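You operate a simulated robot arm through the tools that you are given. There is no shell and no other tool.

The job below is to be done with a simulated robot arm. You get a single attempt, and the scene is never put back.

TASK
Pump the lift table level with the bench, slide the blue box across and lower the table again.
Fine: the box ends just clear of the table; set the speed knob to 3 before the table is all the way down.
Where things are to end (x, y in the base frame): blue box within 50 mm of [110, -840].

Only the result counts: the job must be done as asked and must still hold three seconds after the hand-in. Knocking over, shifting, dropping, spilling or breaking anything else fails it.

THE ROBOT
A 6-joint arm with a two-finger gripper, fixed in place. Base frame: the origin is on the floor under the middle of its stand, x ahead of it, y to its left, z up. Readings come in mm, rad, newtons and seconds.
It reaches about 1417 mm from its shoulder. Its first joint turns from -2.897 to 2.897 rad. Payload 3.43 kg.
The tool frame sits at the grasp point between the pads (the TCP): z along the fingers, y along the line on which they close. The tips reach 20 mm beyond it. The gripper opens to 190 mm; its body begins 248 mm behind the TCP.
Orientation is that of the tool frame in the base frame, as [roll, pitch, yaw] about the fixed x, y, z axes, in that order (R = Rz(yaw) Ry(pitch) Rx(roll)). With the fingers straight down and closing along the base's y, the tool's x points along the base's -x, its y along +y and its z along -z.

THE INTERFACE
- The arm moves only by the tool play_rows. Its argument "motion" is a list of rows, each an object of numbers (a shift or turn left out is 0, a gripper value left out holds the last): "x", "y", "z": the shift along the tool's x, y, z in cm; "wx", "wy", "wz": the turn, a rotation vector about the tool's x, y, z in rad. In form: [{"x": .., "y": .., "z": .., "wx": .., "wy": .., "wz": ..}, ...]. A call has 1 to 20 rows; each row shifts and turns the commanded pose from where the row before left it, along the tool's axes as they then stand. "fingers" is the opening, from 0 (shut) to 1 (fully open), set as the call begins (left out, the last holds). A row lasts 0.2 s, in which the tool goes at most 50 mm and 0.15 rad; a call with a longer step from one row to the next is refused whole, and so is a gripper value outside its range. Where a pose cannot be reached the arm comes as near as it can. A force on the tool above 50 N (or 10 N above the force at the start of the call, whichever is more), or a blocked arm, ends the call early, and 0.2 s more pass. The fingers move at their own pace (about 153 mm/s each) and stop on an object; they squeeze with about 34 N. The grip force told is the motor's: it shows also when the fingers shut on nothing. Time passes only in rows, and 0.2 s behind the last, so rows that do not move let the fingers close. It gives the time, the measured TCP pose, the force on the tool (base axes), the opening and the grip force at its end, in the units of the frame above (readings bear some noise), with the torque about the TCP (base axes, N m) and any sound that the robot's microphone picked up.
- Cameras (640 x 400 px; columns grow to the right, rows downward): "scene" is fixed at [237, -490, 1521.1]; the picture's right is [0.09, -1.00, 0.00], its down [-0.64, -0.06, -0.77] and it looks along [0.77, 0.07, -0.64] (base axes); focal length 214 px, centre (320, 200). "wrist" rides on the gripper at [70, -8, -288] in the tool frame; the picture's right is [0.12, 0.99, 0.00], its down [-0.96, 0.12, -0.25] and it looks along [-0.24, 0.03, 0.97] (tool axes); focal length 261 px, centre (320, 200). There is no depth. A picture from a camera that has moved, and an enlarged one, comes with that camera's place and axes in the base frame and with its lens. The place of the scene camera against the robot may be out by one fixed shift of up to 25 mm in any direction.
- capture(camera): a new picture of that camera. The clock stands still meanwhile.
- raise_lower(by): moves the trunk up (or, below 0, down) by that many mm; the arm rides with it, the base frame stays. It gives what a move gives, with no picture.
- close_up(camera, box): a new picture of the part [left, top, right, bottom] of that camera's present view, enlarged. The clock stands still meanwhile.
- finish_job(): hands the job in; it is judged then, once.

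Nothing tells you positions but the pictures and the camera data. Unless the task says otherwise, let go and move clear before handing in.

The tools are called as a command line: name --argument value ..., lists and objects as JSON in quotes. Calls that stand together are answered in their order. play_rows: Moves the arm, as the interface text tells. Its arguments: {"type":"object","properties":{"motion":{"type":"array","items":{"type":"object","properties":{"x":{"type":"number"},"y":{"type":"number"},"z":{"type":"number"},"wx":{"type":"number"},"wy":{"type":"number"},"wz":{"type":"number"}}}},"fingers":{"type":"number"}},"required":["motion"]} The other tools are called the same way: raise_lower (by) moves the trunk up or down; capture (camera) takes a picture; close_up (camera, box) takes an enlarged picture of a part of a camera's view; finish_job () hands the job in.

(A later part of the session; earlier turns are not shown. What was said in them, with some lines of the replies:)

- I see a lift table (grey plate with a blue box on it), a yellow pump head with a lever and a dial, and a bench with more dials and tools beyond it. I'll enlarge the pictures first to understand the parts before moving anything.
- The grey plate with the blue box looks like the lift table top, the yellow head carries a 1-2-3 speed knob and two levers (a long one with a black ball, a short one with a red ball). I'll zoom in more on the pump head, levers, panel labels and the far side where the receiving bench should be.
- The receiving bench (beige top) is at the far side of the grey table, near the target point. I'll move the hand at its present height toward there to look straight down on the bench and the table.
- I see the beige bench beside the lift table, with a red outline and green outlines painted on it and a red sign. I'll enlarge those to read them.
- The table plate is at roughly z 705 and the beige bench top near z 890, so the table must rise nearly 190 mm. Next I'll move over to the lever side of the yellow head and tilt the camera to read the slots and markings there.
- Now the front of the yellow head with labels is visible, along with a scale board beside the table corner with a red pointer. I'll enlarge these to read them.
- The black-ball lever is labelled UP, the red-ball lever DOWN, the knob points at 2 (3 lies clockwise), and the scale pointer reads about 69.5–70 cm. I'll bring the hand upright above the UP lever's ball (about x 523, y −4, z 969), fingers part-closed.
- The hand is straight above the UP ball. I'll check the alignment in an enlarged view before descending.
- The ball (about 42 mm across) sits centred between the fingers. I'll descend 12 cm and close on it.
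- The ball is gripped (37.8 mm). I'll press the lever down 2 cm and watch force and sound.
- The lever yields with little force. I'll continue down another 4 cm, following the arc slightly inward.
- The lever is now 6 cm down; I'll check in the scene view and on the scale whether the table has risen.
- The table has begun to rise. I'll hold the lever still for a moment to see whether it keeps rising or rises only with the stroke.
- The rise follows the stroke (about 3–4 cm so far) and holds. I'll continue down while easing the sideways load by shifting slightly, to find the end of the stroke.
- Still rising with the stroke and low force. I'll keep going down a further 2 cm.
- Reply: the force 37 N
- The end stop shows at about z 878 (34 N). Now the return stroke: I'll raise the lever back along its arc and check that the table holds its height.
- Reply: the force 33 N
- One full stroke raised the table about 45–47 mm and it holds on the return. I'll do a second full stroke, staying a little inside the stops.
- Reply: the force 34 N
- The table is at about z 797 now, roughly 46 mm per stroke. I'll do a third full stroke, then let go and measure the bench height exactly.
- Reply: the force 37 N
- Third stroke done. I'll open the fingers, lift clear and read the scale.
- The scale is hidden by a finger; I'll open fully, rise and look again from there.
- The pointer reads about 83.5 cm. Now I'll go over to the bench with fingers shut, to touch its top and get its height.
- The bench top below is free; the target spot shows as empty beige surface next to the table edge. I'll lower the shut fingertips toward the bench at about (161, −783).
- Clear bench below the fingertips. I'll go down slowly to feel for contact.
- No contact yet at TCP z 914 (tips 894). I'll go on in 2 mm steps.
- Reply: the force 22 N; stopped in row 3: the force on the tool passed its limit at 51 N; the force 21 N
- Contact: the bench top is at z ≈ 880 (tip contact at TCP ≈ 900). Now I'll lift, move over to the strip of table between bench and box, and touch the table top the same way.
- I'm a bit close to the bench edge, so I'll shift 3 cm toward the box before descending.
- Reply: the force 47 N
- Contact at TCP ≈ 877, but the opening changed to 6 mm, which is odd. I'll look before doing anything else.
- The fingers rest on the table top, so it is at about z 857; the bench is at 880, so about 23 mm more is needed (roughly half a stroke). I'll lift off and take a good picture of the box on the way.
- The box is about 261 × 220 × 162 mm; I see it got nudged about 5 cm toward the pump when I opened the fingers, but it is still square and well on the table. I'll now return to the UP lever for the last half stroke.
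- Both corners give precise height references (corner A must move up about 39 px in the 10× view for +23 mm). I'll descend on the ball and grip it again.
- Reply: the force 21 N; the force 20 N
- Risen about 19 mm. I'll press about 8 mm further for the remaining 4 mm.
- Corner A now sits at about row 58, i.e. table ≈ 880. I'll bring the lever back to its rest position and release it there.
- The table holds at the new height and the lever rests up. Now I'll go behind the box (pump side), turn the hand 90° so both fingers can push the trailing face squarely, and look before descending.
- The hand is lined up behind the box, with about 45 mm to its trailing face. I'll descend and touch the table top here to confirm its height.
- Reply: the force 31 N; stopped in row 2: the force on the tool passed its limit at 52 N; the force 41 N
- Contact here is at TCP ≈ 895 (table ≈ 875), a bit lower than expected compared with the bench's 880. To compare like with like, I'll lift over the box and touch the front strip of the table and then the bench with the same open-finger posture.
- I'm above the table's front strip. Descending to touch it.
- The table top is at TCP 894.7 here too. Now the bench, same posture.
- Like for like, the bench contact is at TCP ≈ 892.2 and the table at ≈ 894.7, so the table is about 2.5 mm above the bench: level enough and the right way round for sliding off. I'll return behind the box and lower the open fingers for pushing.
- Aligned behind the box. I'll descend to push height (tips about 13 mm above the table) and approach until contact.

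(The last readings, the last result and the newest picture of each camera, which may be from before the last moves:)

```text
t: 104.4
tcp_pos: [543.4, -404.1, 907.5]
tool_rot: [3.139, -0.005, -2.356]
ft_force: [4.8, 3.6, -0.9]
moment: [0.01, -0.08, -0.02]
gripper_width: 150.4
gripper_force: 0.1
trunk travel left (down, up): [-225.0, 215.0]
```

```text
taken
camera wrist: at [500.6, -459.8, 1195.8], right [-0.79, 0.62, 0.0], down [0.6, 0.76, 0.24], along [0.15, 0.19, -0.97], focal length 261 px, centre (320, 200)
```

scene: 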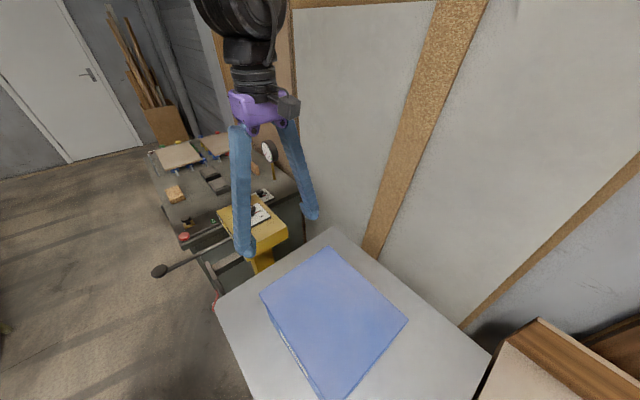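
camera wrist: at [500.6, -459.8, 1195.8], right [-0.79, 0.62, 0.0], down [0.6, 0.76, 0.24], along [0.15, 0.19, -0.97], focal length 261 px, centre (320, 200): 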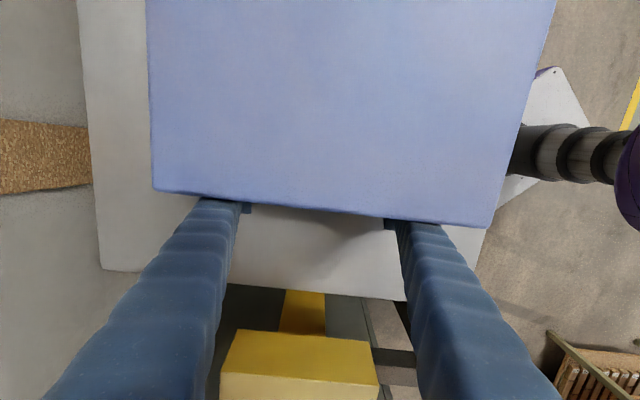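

Contact with about 6 N, both fingers on the trailing face. I'll push along toward the bench in stages.

play_rows --motion '[{"x": 0.8}, {"x": 1.2}, {"x": 1.5}, {"x": 1.5}, {"x": 1.5}, {"x": 1.5}, {"x": 1.5}, {"x": 1.5}, {"x": 1.5}, {"x": 1.5}, {"x": 1.2}, {"x": 0.8}, {}]'

capture --camera "wrist"

capture --camera "scene"

```text
t: 107.2
tcp_pos: [428.7, -516.3, 908.9]
tool_rot: [3.139, -0.003, -2.357]
ft_force: [2.7, 1.8, -0.2]
moment: [0.0, -0.04, -0.17]
gripper_width: 149.7
gripper_force: 0.1
trunk travel left (down, up): [-225.0, 215.0]
```

```text
taken
camera wrist: at [385.9, -572.2, 1196.2], right [-0.79, 0.62, 0.0], down [0.6, 0.76, 0.24], along [0.15, 0.19, -0.97], focal length 261 px, centre (320, 200)
```

wrist: 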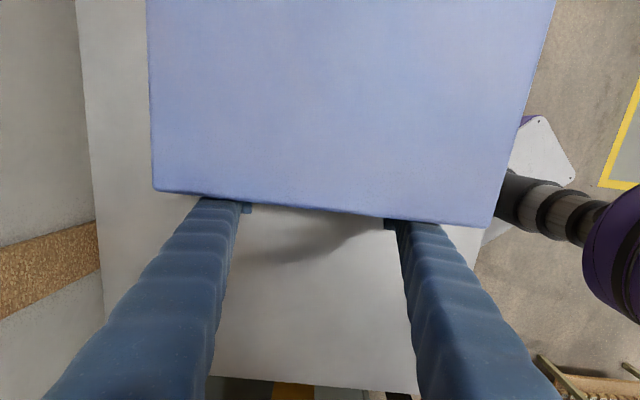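

```text
taken
```

scene: 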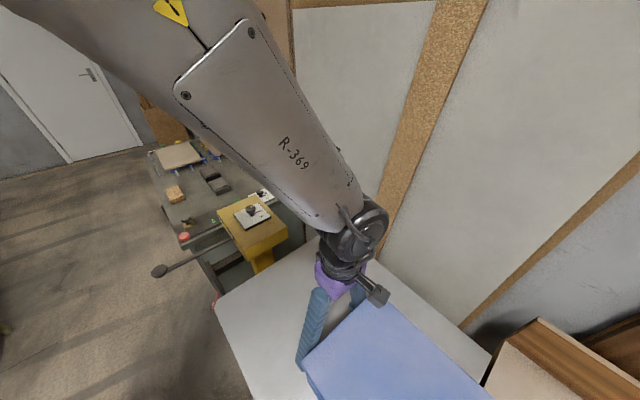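

The box slides squarely. I'll continue across the gap onto the bench for another 16 cm.

play_rows --motion '[{"x": 0.8}, {"x": 1.2}, {"x": 1.5}, {"x": 1.5}, {"x": 1.5}, {"x": 1.5}, {"x": 1.5}, {"x": 1.5}, {"x": 1.5}, {"x": 1.5}, {"x": 1.2}, {"x": 0.8}, {}]'

capture --camera "wrist"

```text
t: 110.0
tcp_pos: [316.5, -629.0, 909.4]
tool_rot: [3.139, -0.003, -2.354]
ft_force: [3.1, 3.9, 0.9]
moment: [0.04, 0.06, 0.03]
gripper_width: 150.3
gripper_force: 0.4
trunk travel left (down, up): [-225.0, 215.0]
```

```text
taken
camera wrist: at [272.7, -684.6, 1196.9], right [-0.79, 0.62, 0.0], down [0.6, 0.76, 0.25], along [0.15, 0.19, -0.97], focal length 261 px, centre (320, 200)
```

wrist: 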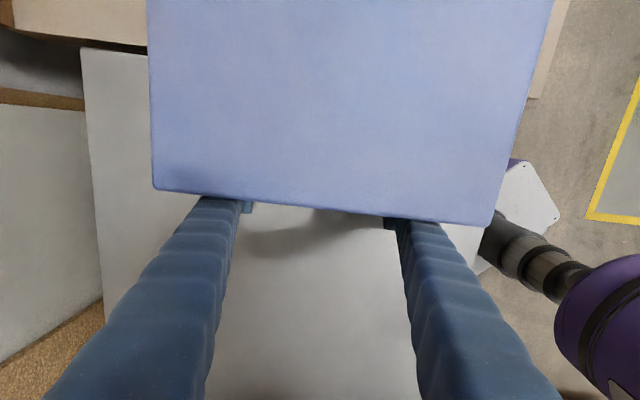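

Smooth crossing so far. I'll push another 12 cm, then check the final position before the last bit.

play_rows --motion '[{"x": 0.8}, {"x": 1.2}, {"x": 1.4}, {"x": 1.4}, {"x": 1.4}, {"x": 1.4}, {"x": 1.4}, {"x": 1.2}, {"x": 1.0}, {"x": 0.8}, {}]'

capture --camera "wrist"

capture --camera "scene"

```text
t: 112.4
tcp_pos: [231.3, -715.2, 910.7]
tool_rot: [3.139, -0.003, -2.357]
ft_force: [3.2, 3.0, 1.5]
moment: [0.01, 0.09, -0.11]
gripper_width: 150.5
gripper_force: 0.1
trunk travel left (down, up): [-225.0, 215.0]
```

```text
taken
camera wrist: at [188.5, -770.2, 1197.1], right [-0.79, 0.62, 0.0], down [0.6, 0.76, 0.24], along [0.15, 0.19, -0.97], focal length 261 px, centre (320, 200)
```

wrist: 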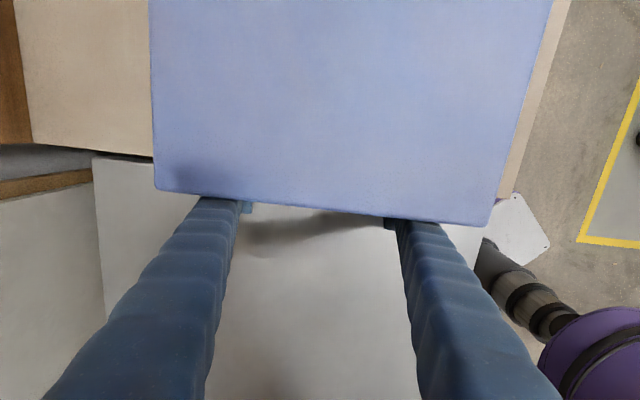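

```text
taken
```

scene: 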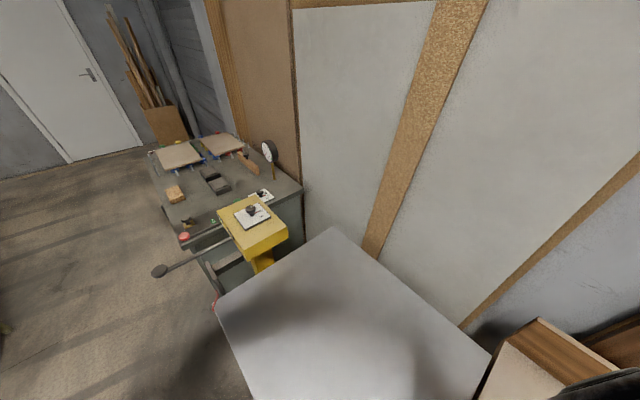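

About 32 mm remain to bring the box centre to the target and its trailing face clear of the table. I'll push that slowly, then back off.

play_rows --motion '[{"x": 0.6}, {"x": 0.6}, {"x": 0.6}, {"x": 0.6}, {"x": 0.4}, {"x": 0.3}, {}]'

play_rows --motion '[{"x": -1.5}, {"x": -3.0}, {"x": -4.0}, {"z": -4.5}, {"z": -4.5}, {"z": -4.5}, {"z": -4.5}, {"z": -4.5}, {"z": -4.5}, {"z": -4.5}, {}]'

capture --camera "wrist"

capture --camera "scene"

```text
t: 114.0
tcp_pos: [209.4, -736.2, 908.6]
tool_rot: [3.14, -0.003, -2.356]
ft_force: [4.9, 5.6, 2.3]
moment: [0.0, 0.1, -0.04]
gripper_width: 150.6
gripper_force: 0.0
trunk travel left (down, up): [-225.0, 215.0]
```

```text
t: 116.4
tcp_pos: [272.1, -677.3, 1226.4]
tool_rot: [3.139, -0.001, -2.356]
ft_force: [-0.5, 1.0, 0.0]
moment: [-0.01, 0.0, 0.02]
gripper_width: 150.2
gripper_force: 0.0
trunk travel left (down, up): [-225.0, 215.0]
```

```text
taken
camera wrist: at [229.1, -732.4, 1513.3], right [-0.79, 0.62, 0.0], down [0.6, 0.76, 0.25], along [0.15, 0.19, -0.97], focal length 261 px, centre (320, 200)
```

wrist: 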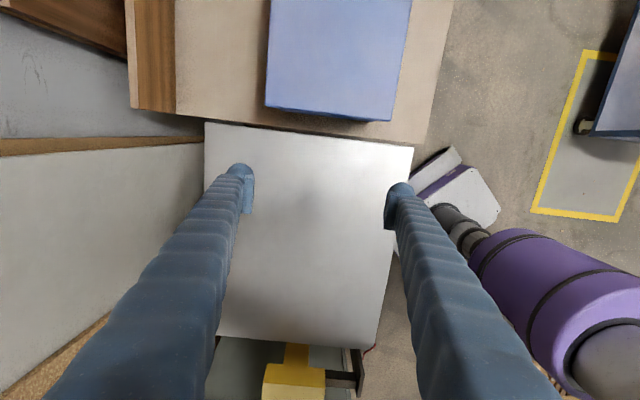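

```text
taken
```

scene: 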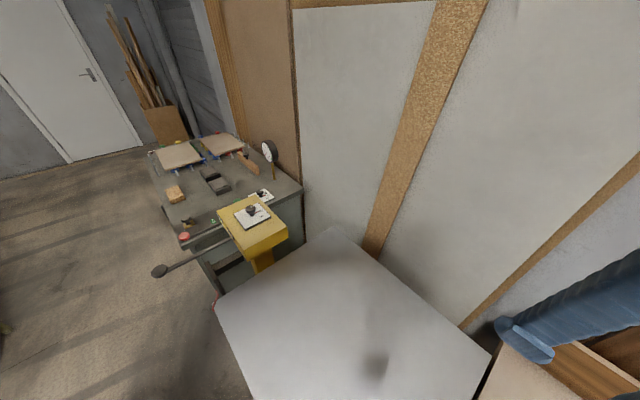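

The box is now on the bench, with a strip of bench visible between it and the table. I'll measure its position more closely.

close_up --camera "wrist" --box '[240, 0, 440, 160]'

play_rows --motion '[{"x": 4.0}, {"x": 4.0}, {"x": 4.0}, {"z": -4.0}, {"z": -4.0}, {}]' --fingers 1.0

capture --camera "wrist"

```text
2.50 times, centred on (340, 80) of wrist
camera zoom: at [229.1, -732.4, 1513.3], right [-0.79, 0.62, 0.0], down [0.6, 0.76, 0.25], along [0.15, 0.19, -0.97], focal length 652 px, centre (270, 500)
```

zoom: 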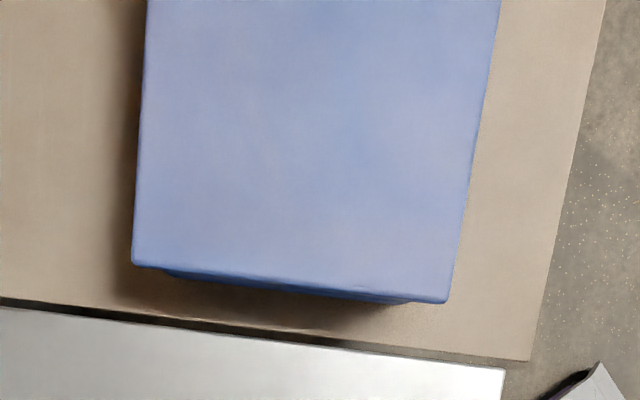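

```text
t: 117.8
tcp_pos: [186.5, -763.1, 1303.5]
tool_rot: [3.139, -0.002, -2.357]
ft_force: [0.1, -0.8, 0.2]
moment: [0.07, -0.02, -0.05]
gripper_width: 189.9
gripper_force: 0.0
trunk travel left (down, up): [-225.0, 215.0]
```

```text
taken
camera wrist: at [143.0, -818.5, 1591.1], right [-0.79, 0.62, 0.0], down [0.6, 0.76, 0.25], along [0.15, 0.2, -0.97], focal length 261 px, centre (320, 200)
```

wrist: 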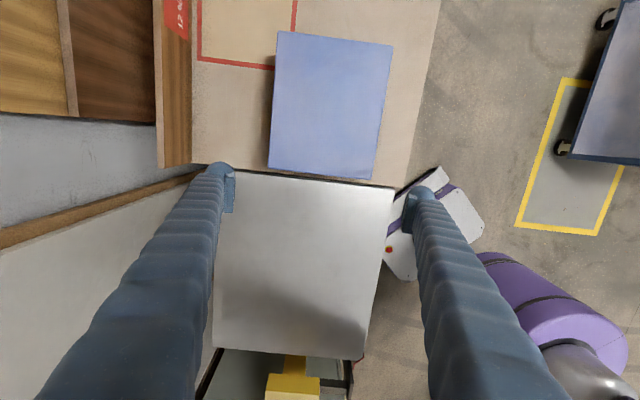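

The box centre measures about (103, −845), within 9 mm of the target, square and clear of the table by about 40 mm. Next is the speed knob: I'll move above the yellow head and turn the hand for a good start angle.

play_rows --motion '[{"x": -4.65}, {"x": -4.65}, {"x": -4.65}, {"x": -4.65}, {"x": -4.65}, {"x": -4.65}, {"x": -4.65}, {"x": -4.65}, {"x": -4.65}, {"x": -4.65}, {"x": -4.65}, {"x": -4.65}, {"x": -4.65}, {"x": -4.65}, {"x": -4.65}, {"x": -4.65}, {"x": -4.65}, {}]'

play_rows --motion '[{"wz": 0.131}, {"wz": 0.131}, {"wz": 0.131}, {"z": 4.0}, {"z": 4.0}, {"z": 4.0}, {}]'

capture --camera "wrist"

capture --camera "scene"

```text
t: 121.6
tcp_pos: [744.0, -201.0, 1305.2]
tool_rot: [3.139, -0.004, -2.356]
ft_force: [0.6, 0.7, -1.0]
moment: [-0.09, -0.01, 0.0]
gripper_width: 189.8
gripper_force: 0.1
trunk travel left (down, up): [-225.0, 215.0]
```

```text
t: 123.2
tcp_pos: [744.2, -202.9, 1181.4]
tool_rot: [-3.141, -0.004, -2.749]
ft_force: [-0.9, -0.7, -0.6]
moment: [0.02, -0.04, 0.01]
gripper_width: 190.0
gripper_force: 0.1
trunk travel left (down, up): [-225.0, 215.0]
```

```text
taken
camera wrist: at [683.2, -237.5, 1468.4], right [-0.49, 0.87, 0.0], down [0.85, 0.47, 0.24], along [0.21, 0.12, -0.97], focal length 261 px, centre (320, 200)
```

wrist: 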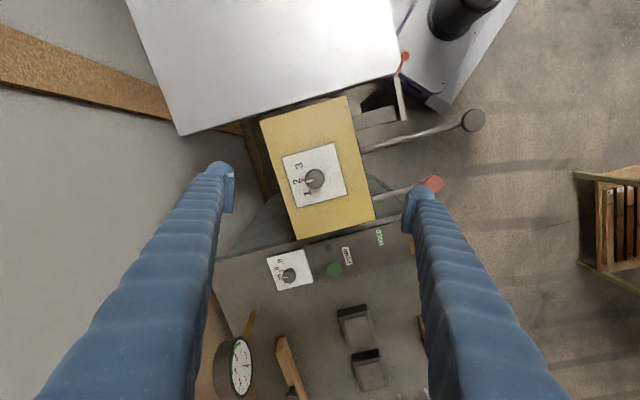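

```text
taken
```

scene: 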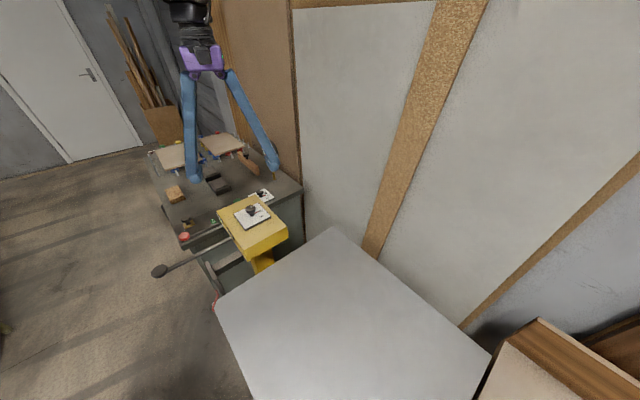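

close_up --camera "wrist" --box '[250, 90, 390, 240]'

close_up --camera "wrist" --box '[280, 140, 350, 210]'

```text
2.67 times, centred on (320, 165) of wrist
camera zoom: at [683.2, -237.5, 1468.4], right [-0.49, 0.87, 0.0], down [0.85, 0.47, 0.24], along [0.21, 0.12, -0.97], focal length 695 px, centre (320, 293)
```

zoom: 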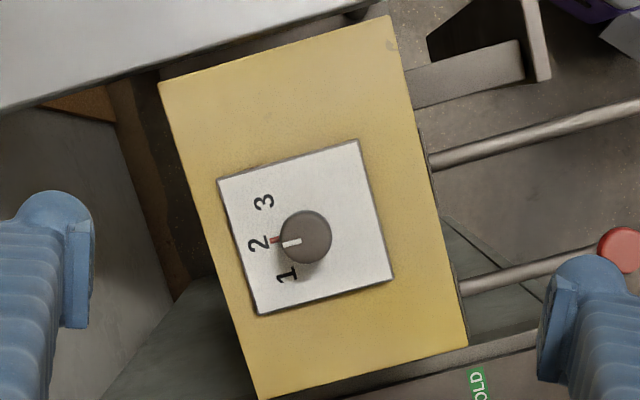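

```text
5.71 times, centred on (315, 175) of wrist
camera zoom: at [683.2, -237.5, 1468.4], right [-0.49, 0.87, 0.0], down [0.85, 0.47, 0.24], along [0.21, 0.12, -0.97], focal length 1489 px, centre (349, 343)
```

zoom: 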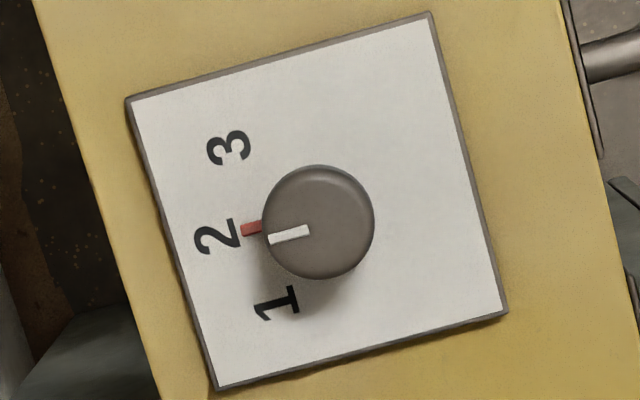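

The knob's white mark is at 2 and 3 lies about 49° clockwise. The knob centre is at about (752.5, −209), top near z 1024. I'll centre over it, part-close the fingers and go down to just above.

play_rows --motion '[{"x": -0.53, "y": -0.88}, {"z": 4.0}, {"z": 4.0}, {"z": 3.5}, {}]' --fingers 0.4

capture --camera "wrist"

close_up --camera "wrist" --box '[240, 120, 400, 260]'

```text
t: 124.4
tcp_pos: [755.1, -209.0, 1068.3]
tool_rot: [3.14, -0.004, -2.747]
ft_force: [-0.1, 0.0, -0.1]
moment: [0.0, 0.02, 0.01]
gripper_width: 75.8
gripper_force: 0.0
trunk travel left (down, up): [-225.0, 215.0]
```

```text
taken
camera wrist: at [693.1, -243.7, 1355.8], right [-0.49, 0.87, 0.0], down [0.85, 0.47, 0.24], along [0.21, 0.12, -0.97], focal length 261 px, centre (320, 200)
```

wrist: 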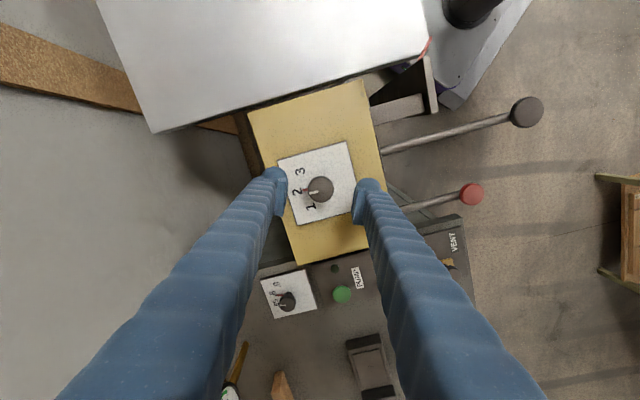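

```text
2.86 times, centred on (320, 190) of wrist
camera zoom: at [693.1, -243.7, 1355.8], right [-0.49, 0.87, 0.0], down [0.85, 0.47, 0.24], along [0.21, 0.12, -0.97], focal length 745 px, centre (320, 229)
```

zoom: 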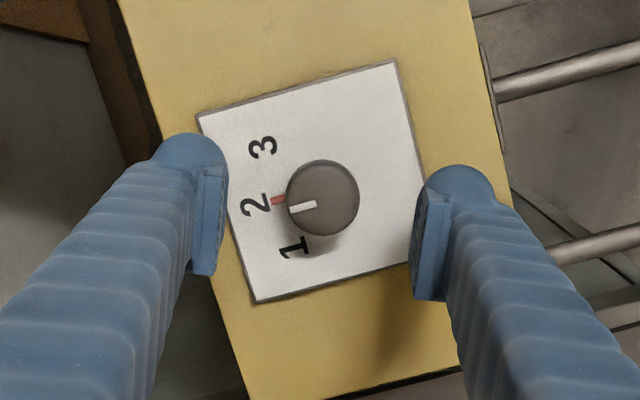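

Nearly centred; I'll correct by about 2 mm, go down so the pads straddle the knob, and close on it.

play_rows --motion '[{"x": 0.18, "y": 0.15}, {"z": 2.0}, {"z": 1.5}, {"z": 1.0}, {"z": 0.4}, {}]'

play_rows --motion '[{}, {}, {}, {}]' --fingers 0.0

close_up --camera "wrist" --box '[240, 120, 400, 260]'

```text
t: 125.8
tcp_pos: [752.0, -207.9, 1017.6]
tool_rot: [3.139, -0.004, -2.749]
ft_force: [0.2, 0.2, 0.3]
moment: [0.02, 0.01, 0.02]
gripper_width: 76.2
gripper_force: 0.2
trunk travel left (down, up): [-225.0, 215.0]
```

```text
t: 126.8
tcp_pos: [751.5, -209.4, 1017.3]
tool_rot: [3.141, -0.002, -2.749]
ft_force: [7.2, -14.8, 5.6]
moment: [-0.01, 0.07, -0.03]
gripper_width: 29.5
gripper_force: 44.5
trunk travel left (down, up): [-225.0, 215.0]
```

```text
2.86 times, centred on (320, 190) of wrist
camera zoom: at [690.1, -243.4, 1305.0], right [-0.49, 0.87, 0.0], down [0.85, 0.47, 0.25], along [0.21, 0.12, -0.97], focal length 745 px, centre (320, 229)
```

zoom: 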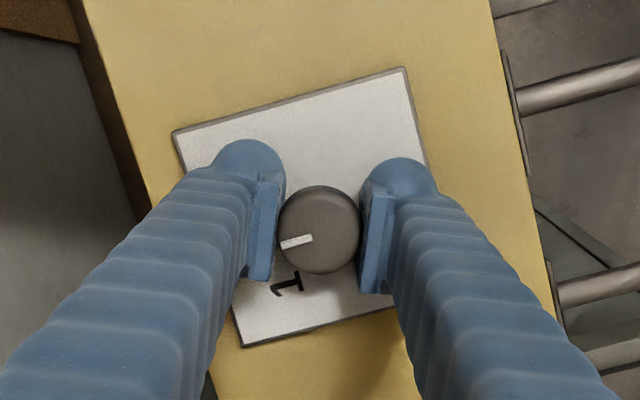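

Gripped the knob (29.5 mm). I'll turn it about 49° clockwise toward 3.

play_rows --motion '[{"wz": 0.1}, {"wz": 0.125}, {"wz": 0.125}, {"wz": 0.125}, {"wz": 0.125}, {"wz": 0.125}, {"wz": 0.125}, {}]'

close_up --camera "wrist" --box '[240, 120, 400, 260]'

```text
t: 128.6
tcp_pos: [752.1, -208.4, 1017.6]
tool_rot: [-3.14, -0.004, 2.682]
ft_force: [15.0, -13.8, -1.3]
moment: [0.02, -0.06, -0.05]
gripper_width: 29.5
gripper_force: 45.3
trunk travel left (down, up): [-225.0, 215.0]
```

```text
2.86 times, centred on (320, 190) of wrist
camera zoom: at [685.5, -184.3, 1305.2], right [0.33, 0.94, 0.0], down [0.91, -0.32, 0.24], along [0.23, -0.08, -0.97], focal length 745 px, centre (320, 229)
```

zoom: 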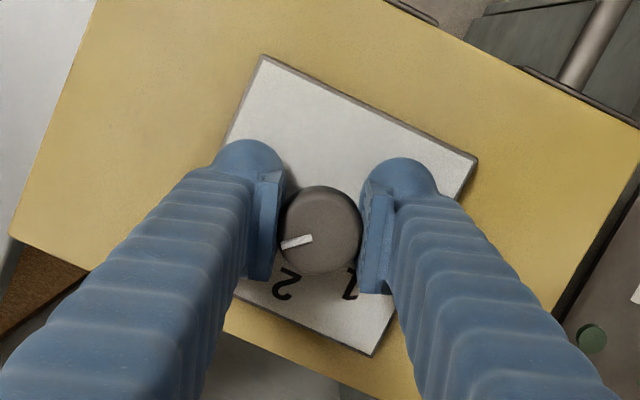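

The knob turned with the hand. I'll open, lift and verify the setting.

play_rows --motion '[{}, {"z": -1.0}, {"z": -3.0}, {"z": -4.0}, {"z": -4.0}, {}]' --fingers 0.45

close_up --camera "wrist" --box '[260, 120, 380, 240]'

```text
t: 130.0
tcp_pos: [751.2, -207.2, 1142.2]
tool_rot: [-3.139, -0.003, 2.685]
ft_force: [0.1, 0.2, -0.9]
moment: [-0.01, -0.01, 0.0]
gripper_width: 85.6
gripper_force: 0.1
trunk travel left (down, up): [-225.0, 215.0]
```

```text
3.33 times, centred on (320, 180) of wrist
camera zoom: at [684.2, -183.0, 1428.8], right [0.33, 0.94, 0.0], down [0.92, -0.32, 0.24], along [0.23, -0.08, -0.97], focal length 869 px, centre (320, 267)
```

zoom: 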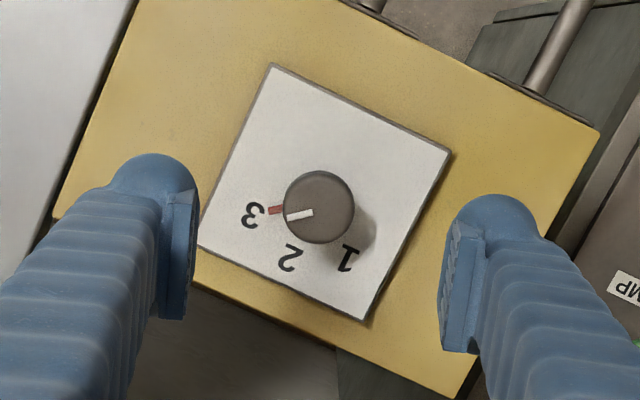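

The pointer is exactly on 3. Now the DOWN lever: I'll move above its red ball (about (657, −1, 966)), turned to straddle the rod.

play_rows --motion '[{"wz": 0.11}, {"wz": 0.11}, {"wz": 0.11}, {"x": 4.25, "y": 1.574}, {"x": 4.25, "y": 1.574}, {"x": 4.25, "y": 1.574}, {"x": 4.25, "y": 1.574}, {"x": 4.25, "y": 1.574}, {}]' --fingers 0.35

capture --camera "wrist"

close_up --camera "wrist" --box '[240, 120, 420, 260]'

```text
t: 132.0
tcp_pos: [655.4, 0.6, 1136.2]
tool_rot: [-3.138, -0.002, 2.356]
ft_force: [0.3, 0.5, -0.7]
moment: [-0.1, 0.03, 0.0]
gripper_width: 66.4
gripper_force: 0.1
trunk travel left (down, up): [-225.0, 215.0]
```

```text
taken
camera wrist: at [601.4, 44.2, 1424.1], right [0.62, 0.78, 0.0], down [0.76, -0.6, 0.25], along [0.19, -0.15, -0.97], focal length 261 px, centre (320, 200)
```

wrist: 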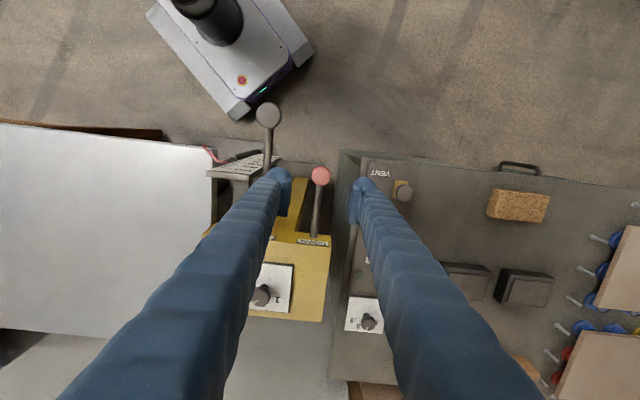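

```text
2.86 times, centred on (330, 190) of wrist
camera zoom: at [601.4, 44.2, 1424.1], right [0.62, 0.78, 0.0], down [0.76, -0.6, 0.25], along [0.19, -0.15, -0.97], focal length 745 px, centre (291, 229)
```

zoom: 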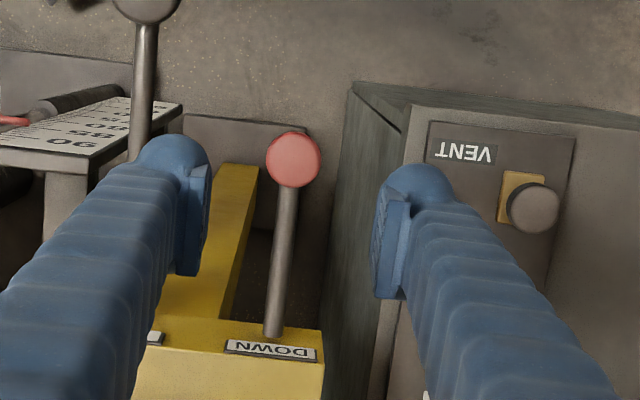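

The red ball is centred between the fingers within 2–3 mm, and the dark bench edge is clear of the right finger. I'll correct, descend and grip.

play_rows --motion '[{"x": -0.15, "y": 0.2}, {"z": 4.2}, {"z": 4.2}, {"z": 4.2}, {"z": 3.0}, {"z": 1.2}, {}]'

close_up --camera "wrist" --box '[220, 120, 420, 270]'

```text
t: 133.6
tcp_pos: [660.5, -2.5, 971.5]
tool_rot: [-3.138, -0.002, 2.355]
ft_force: [0.2, -0.4, -0.1]
moment: [-0.03, 0.0, 0.01]
gripper_width: 66.4
gripper_force: 0.1
trunk travel left (down, up): [-225.0, 215.0]
```

```text
2.67 times, centred on (320, 195) of wrist
camera zoom: at [604.9, 41.6, 1258.5], right [0.62, 0.79, 0.0], down [0.76, -0.6, 0.25], along [0.19, -0.15, -0.97], focal length 695 px, centre (320, 213)
```

zoom: 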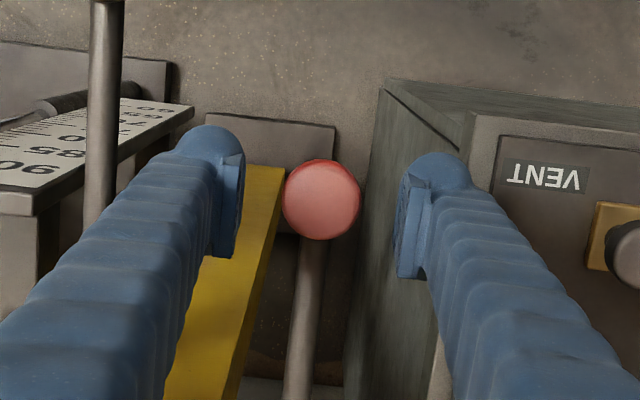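

Well centred. Closing on the red ball.

play_rows --motion '[{"z": 0.3}, {}, {}, {}]' --fingers 0.0

close_up --camera "scene" --box '[300, 220, 364, 260]'

```text
t: 134.6
tcp_pos: [660.1, -3.0, 969.2]
tool_rot: [-3.139, 0.0, 2.355]
ft_force: [2.6, -7.5, 12.0]
moment: [-0.88, -0.89, 0.02]
gripper_width: 29.6
gripper_force: 45.2
trunk travel left (down, up): [-225.0, 215.0]
```

```text
10.00 times, centred on (332, 240) of scene
camera zoom: at [237.0, -490.0, 1521.1], right [0.09, -1.0, 0.0], down [-0.64, -0.06, -0.77], along [0.77, 0.07, -0.64], focal length 2145 px, centre (200, -200)
```

zoom: 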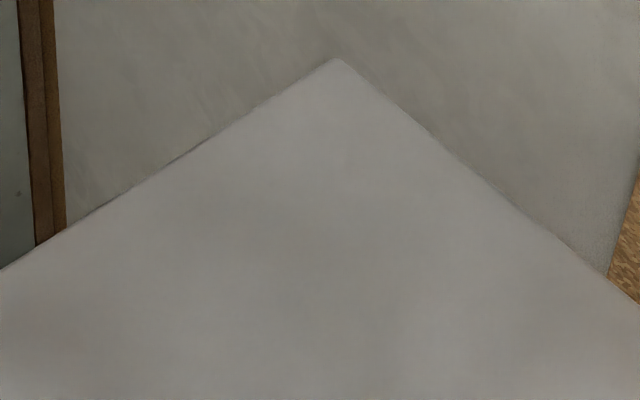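

Gripped. I'll press the DOWN lever a little and watch the table.

play_rows --motion '[{"z": 0.6, "x": -0.02}, {"z": 0.6, "x": -0.08}, {"z": 0.5, "x": -0.1}, {}]'

close_up --camera "scene" --box '[200, 200, 500, 400]'

close_up --camera "wrist" --box '[220, 120, 420, 270]'

```text
t: 135.6
tcp_pos: [660.3, -3.0, 951.6]
tool_rot: [-3.14, -0.002, 2.354]
ft_force: [5.7, 14.2, 10.4]
moment: [-0.64, -0.79, -0.01]
gripper_width: 29.7
gripper_force: 45.0
trunk travel left (down, up): [-225.0, 215.0]
```

```text
2.00 times, centred on (350, 300) of scene
camera zoom: at [237.0, -490.0, 1521.1], right [0.09, -1.0, 0.0], down [-0.64, -0.06, -0.77], along [0.77, 0.07, -0.64], focal length 429 px, centre (260, 0)
```

zoom: 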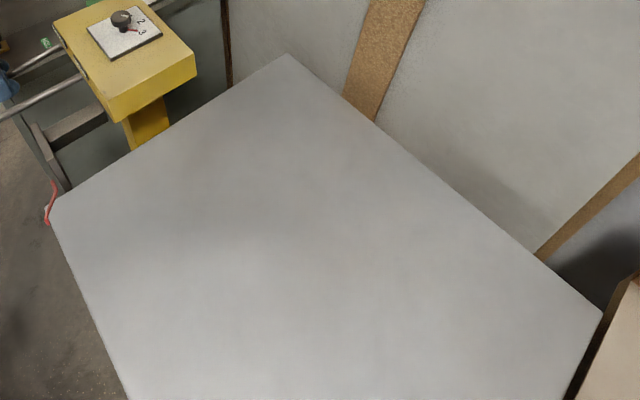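

```text
2.67 times, centred on (320, 195) of wrist
camera zoom: at [604.3, 42.1, 1239.0], right [0.62, 0.79, 0.0], down [0.76, -0.6, 0.25], along [0.19, -0.15, -0.97], focal length 695 px, centre (320, 213)
```

zoom: 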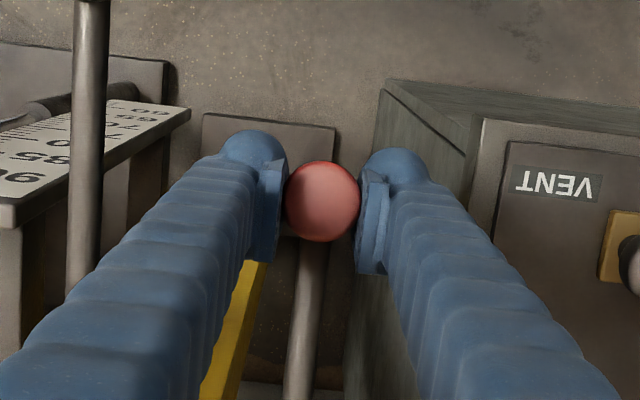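

close_up --camera "scene" --box '[300, 220, 364, 260]'

play_rows --motion '[{}, {}, {}, {}]'

close_up --camera "scene" --box '[300, 220, 364, 260]'

```text
10.00 times, centred on (332, 240) of scene
camera zoom: at [237.0, -490.0, 1521.1], right [0.09, -1.0, 0.0], down [-0.64, -0.06, -0.77], along [0.77, 0.07, -0.64], focal length 2145 px, centre (200, -200)
```

zoom: 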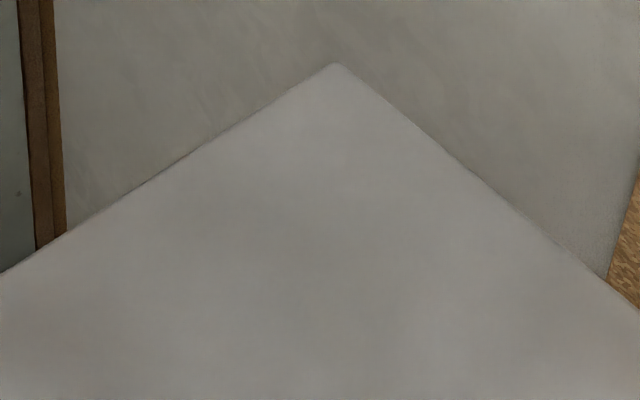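

```text
t: 136.6
tcp_pos: [658.5, -3.0, 951.6]
tool_rot: [-3.138, -0.003, 2.353]
ft_force: [7.1, 17.2, 5.2]
moment: [-0.38, -0.39, -0.06]
gripper_width: 29.6
gripper_force: 44.9
trunk travel left (down, up): [-225.0, 215.0]
```

```text
10.00 times, centred on (332, 240) of scene
camera zoom: at [237.0, -490.0, 1521.1], right [0.09, -1.0, 0.0], down [-0.64, -0.06, -0.77], along [0.77, 0.07, -0.64], focal length 2145 px, centre (200, -200)
```

zoom: 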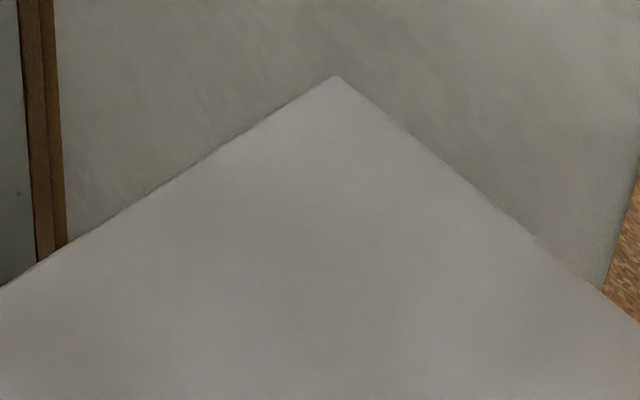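

The table sinks steadily while the lever is held (about 7 mm/s). I'll press the lever a bit further and hold.

play_rows --motion '[{"z": 0.5, "x": -0.14}, {"z": 0.5, "x": -0.16}, {}, {}, {}, {}, {}, {}, {}, {}, {}, {}, {}, {}, {}, {}]'

close_up --camera "scene" --box '[200, 240, 480, 400]'

```text
t: 140.0
tcp_pos: [661.4, -4.3, 940.8]
tool_rot: [-3.139, -0.001, 2.353]
ft_force: [-2.9, 26.6, -3.1]
moment: [0.19, 0.25, -0.04]
gripper_width: 29.6
gripper_force: 45.4
trunk travel left (down, up): [-225.0, 215.0]
```

```text
2.29 times, centred on (340, 320) of scene
camera zoom: at [237.0, -490.0, 1521.1], right [0.09, -1.0, 0.0], down [-0.64, -0.06, -0.77], along [0.77, 0.07, -0.64], focal length 490 px, centre (274, -74)
```

zoom: 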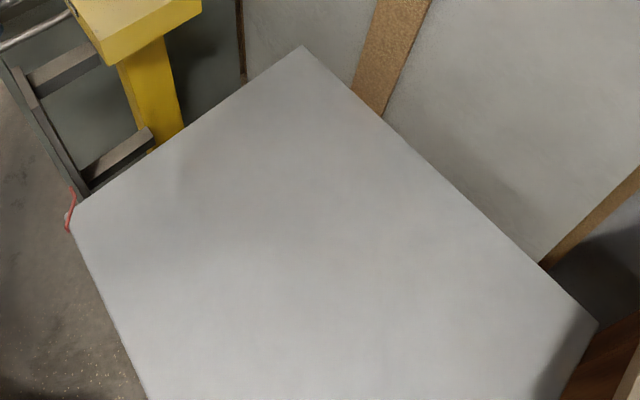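

The table is already slightly below its starting height and still free to go; I'll keep holding until it stops at the bottom.

play_rows --motion '[{}, {}, {}, {}, {}, {}, {}, {}, {}, {}]'

close_up --camera "scene" --box '[200, 240, 480, 400]'

play_rows --motion '[{}, {}, {}, {}, {}, {}, {}, {}, {}, {}]'

close_up --camera "scene" --box '[200, 240, 480, 400]'

```text
t: 142.2
tcp_pos: [661.0, -4.9, 942.2]
tool_rot: [-3.137, -0.002, 2.355]
ft_force: [-4.7, 23.3, -2.4]
moment: [0.12, 0.19, 0.01]
gripper_width: 29.6
gripper_force: 44.8
trunk travel left (down, up): [-225.0, 215.0]
```

```text
2.29 times, centred on (340, 320) of scene
camera zoom: at [237.0, -490.0, 1521.1], right [0.09, -1.0, 0.0], down [-0.64, -0.06, -0.77], along [0.77, 0.07, -0.64], focal length 490 px, centre (274, -74)
```

zoom: 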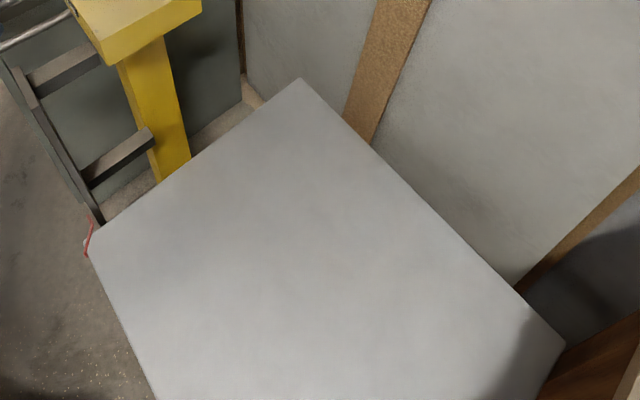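

```text
t: 144.4
tcp_pos: [661.8, -4.3, 941.6]
tool_rot: [-3.137, -0.001, 2.355]
ft_force: [-3.1, 20.7, 0.4]
moment: [-0.07, -0.03, -0.06]
gripper_width: 29.6
gripper_force: 45.4
trunk travel left (down, up): [-225.0, 215.0]
```

```text
2.29 times, centred on (340, 320) of scene
camera zoom: at [237.0, -490.0, 1521.1], right [0.09, -1.0, 0.0], down [-0.64, -0.06, -0.77], along [0.77, 0.07, -0.64], focal length 490 px, centre (274, -74)
```

zoom: 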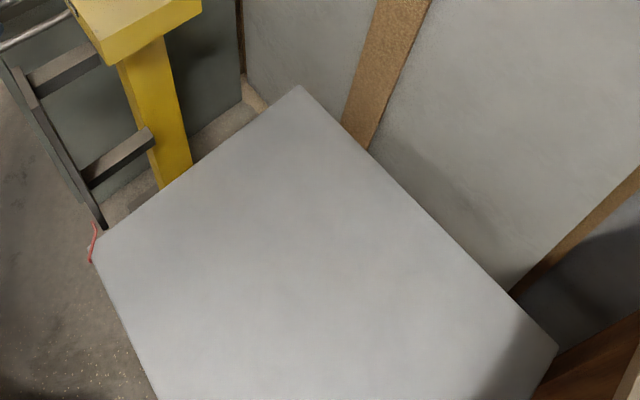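

It has slowed markedly. I'll hold two more seconds to see whether it has reached its stop.

play_rows --motion '[{}, {}, {}, {}, {}, {}, {}, {}, {}, {}]'

close_up --camera "scene" --box '[200, 240, 480, 400]'

close_up --camera "scene" --box '[300, 250, 364, 290]'

```text
t: 146.6
tcp_pos: [660.8, -3.6, 940.9]
tool_rot: [-3.137, -0.003, 2.354]
ft_force: [0.0, 17.4, 2.2]
moment: [-0.07, -0.06, -0.06]
gripper_width: 29.7
gripper_force: 44.7
trunk travel left (down, up): [-225.0, 215.0]
```

```text
2.29 times, centred on (340, 320) of scene
camera zoom: at [237.0, -490.0, 1521.1], right [0.09, -1.0, 0.0], down [-0.64, -0.06, -0.77], along [0.77, 0.07, -0.64], focal length 490 px, centre (274, -74)
```

zoom: 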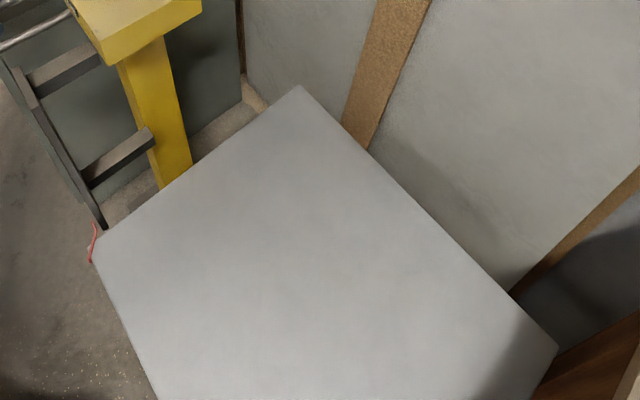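

```text
10.00 times, centred on (332, 270) of scene
camera zoom: at [237.0, -490.0, 1521.1], right [0.09, -1.0, 0.0], down [-0.64, -0.06, -0.77], along [0.77, 0.07, -0.64], focal length 2145 px, centre (200, -500)
```

zoom: 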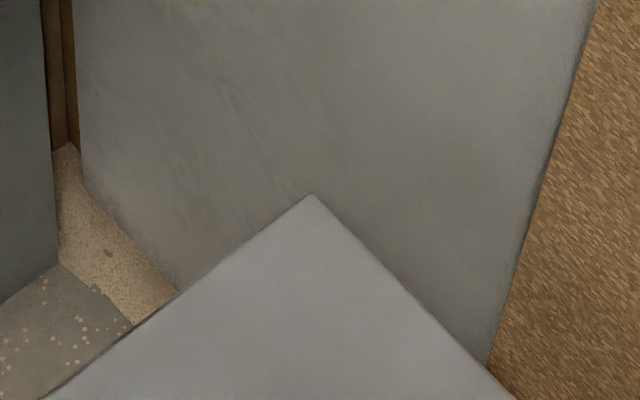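

The table has stopped at its bottom. I'll raise the DOWN lever back to its rest position, let go and move clear.

play_rows --motion '[{"z": -0.8, "x": 0.15}, {"z": -0.8, "x": 0.15}, {"z": -0.7, "x": 0.1}, {"z": -0.4, "x": 0.03}, {}]'

play_rows --motion '[{}, {}, {}]' --fingers 0.35

close_up --camera "wrist" --box '[220, 120, 420, 270]'

```text
t: 147.8
tcp_pos: [661.1, -3.5, 967.4]
tool_rot: [-3.138, -0.003, 2.358]
ft_force: [10.6, -15.2, -8.1]
moment: [0.55, 0.68, 0.03]
gripper_width: 29.7
gripper_force: 45.1
trunk travel left (down, up): [-225.0, 215.0]
```

```text
t: 148.6
tcp_pos: [659.5, -1.0, 968.0]
tool_rot: [-3.137, -0.003, 2.356]
ft_force: [0.4, -0.3, -0.4]
moment: [-0.02, 0.02, 0.0]
gripper_width: 66.4
gripper_force: 0.1
trunk travel left (down, up): [-225.0, 215.0]
```

```text
2.67 times, centred on (320, 195) of wrist
camera zoom: at [604.3, 42.9, 1255.3], right [0.62, 0.79, 0.0], down [0.76, -0.6, 0.24], along [0.19, -0.15, -0.97], focal length 695 px, centre (320, 213)
```

zoom: 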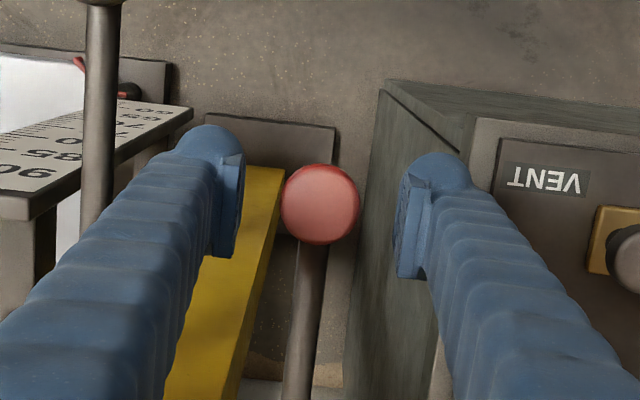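

The lever is released at its rest position. I'll lift clear and verify knob, scale, levers and box.

play_rows --motion '[{"z": -3.0}, {"z": -4.5}, {"z": -4.5}, {"z": -4.5}, {"z": -4.5}, {"z": -4.5}, {"z": -4.5}, {"z": -4.5}, {"x": 3.0, "y": -4.0, "wy": -0.1}, {"x": 3.0, "y": -4.0, "wy": -0.1}, {"wy": -0.1}, {}]'

play_rows --motion '[{}, {}, {}]' --fingers 1.0

capture --camera "wrist"

capture --camera "scene"

```text
t: 151.2
tcp_pos: [562.2, -15.0, 1310.8]
tool_rot: [-3.139, 0.298, 2.355]
ft_force: [0.0, 0.6, 0.0]
moment: [-0.05, 0.0, -0.04]
gripper_width: 66.5
gripper_force: 0.0
trunk travel left (down, up): [-225.0, 215.0]
```

```text
t: 152.0
tcp_pos: [562.1, -15.6, 1310.4]
tool_rot: [-3.141, 0.299, 2.355]
ft_force: [1.3, -0.4, -0.4]
moment: [0.0, -0.02, 0.0]
gripper_width: 189.8
gripper_force: 0.0
trunk travel left (down, up): [-225.0, 215.0]
```

```text
taken
camera wrist: at [448.9, 87.0, 1563.6], right [0.62, 0.78, -0.04], down [0.68, -0.52, 0.52], along [0.39, -0.35, -0.85], focal length 261 px, centre (320, 200)
```

wrist: 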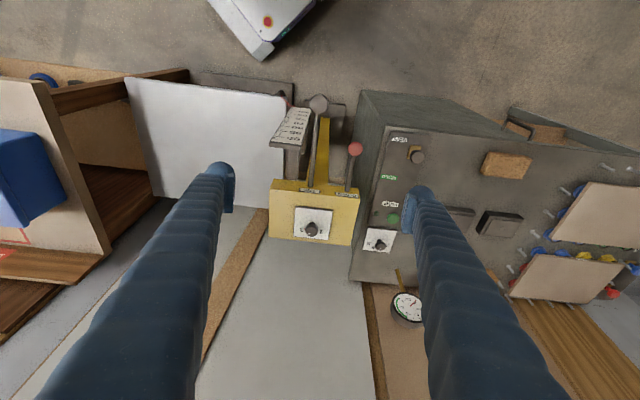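

```text
taken
```

scene: 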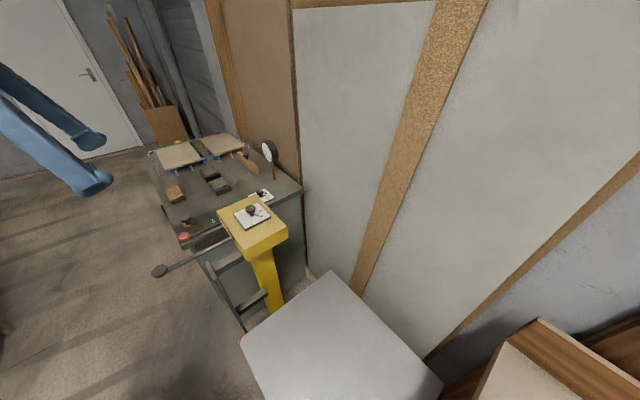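

close_up --camera "wrist" --box '[250, 70, 380, 250]'

close_up --camera "wrist" --box '[0, 60, 300, 260]'

close_up --camera "wrist" --box '[260, 75, 350, 135]'

close_up --camera "scene" --box '[140, 180, 300, 340]'

```text
2.22 times, centred on (315, 160) of wrist
camera zoom: at [448.9, 87.0, 1563.6], right [0.62, 0.78, -0.04], down [0.68, -0.52, 0.52], along [0.39, -0.35, -0.85], focal length 579 px, centre (331, 289)
```

zoom: 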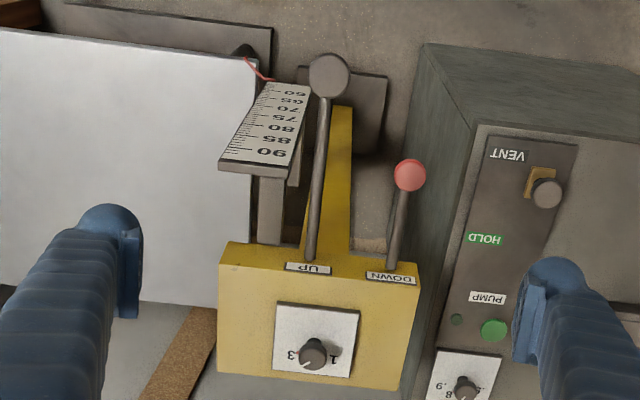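

```text
2.00 times, centred on (150, 160) of wrist
camera zoom: at [448.9, 87.0, 1563.6], right [0.62, 0.78, -0.04], down [0.68, -0.52, 0.52], along [0.39, -0.35, -0.85], focal length 521 px, centre (660, 280)
```

zoom: 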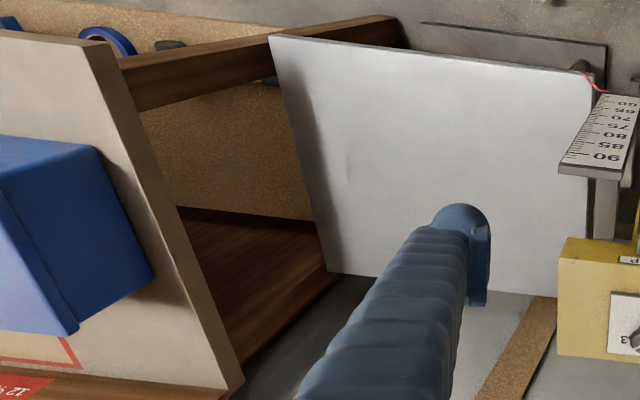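

```text
6.67 times, centred on (305, 105) of wrist
camera zoom: at [448.9, 87.0, 1563.6], right [0.62, 0.78, -0.04], down [0.68, -0.52, 0.52], along [0.39, -0.35, -0.85], focal length 1738 px, centre (420, 833)
```

zoom: 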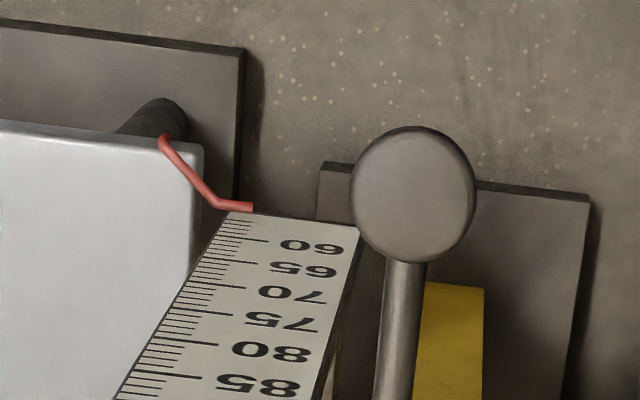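

```text
2.50 times, centred on (220, 260) of scene
camera zoom: at [237.0, -490.0, 1521.1], right [0.09, -1.0, 0.0], down [-0.64, -0.06, -0.77], along [0.77, 0.07, -0.64], focal length 536 px, centre (570, 50)
```

zoom: 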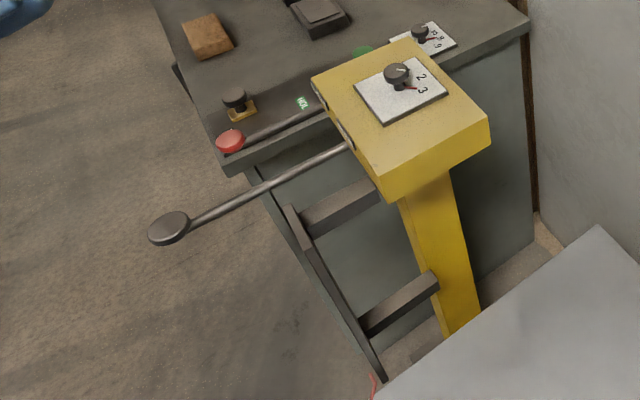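

The table is fully down (pointer below 60 and no longer moving), and the knob points at 3. Both levers are at rest, and the box stands on the bench at about (103, −845), clear of the table. The hand is open and clear, so I'm handing in.

finish_job

```text
The job is handed in.
```

I finished the job and handed it in. I haven't seen the judge's result, so these are my own readings:

- **Lift:** I pumped the table up with the UP lever until it sat about 2.5 mm above the bench top. I checked this by touching both surfaces with the fingertips.
- **Blue box:** It stands on the bench with its centre at about (103, −845), roughly 9 mm from the target. It is square to the table edge and about 40 mm clear of it.
- **Speed knob:** I turned it from 2 to 3 while the table was still up, before any lowering.
- **Lowering:** I held the DOWN lever until the table stopped moving. It now sits below the 60 mark on the scale, lower than the roughly 70 where it started.

While measuring the table height I opened the fingers too early and nudged the box about 5 cm toward the pump. It stayed square and well on the table, and nothing else I could see was touched. Both levers are back at rest and the hand is open and clear.
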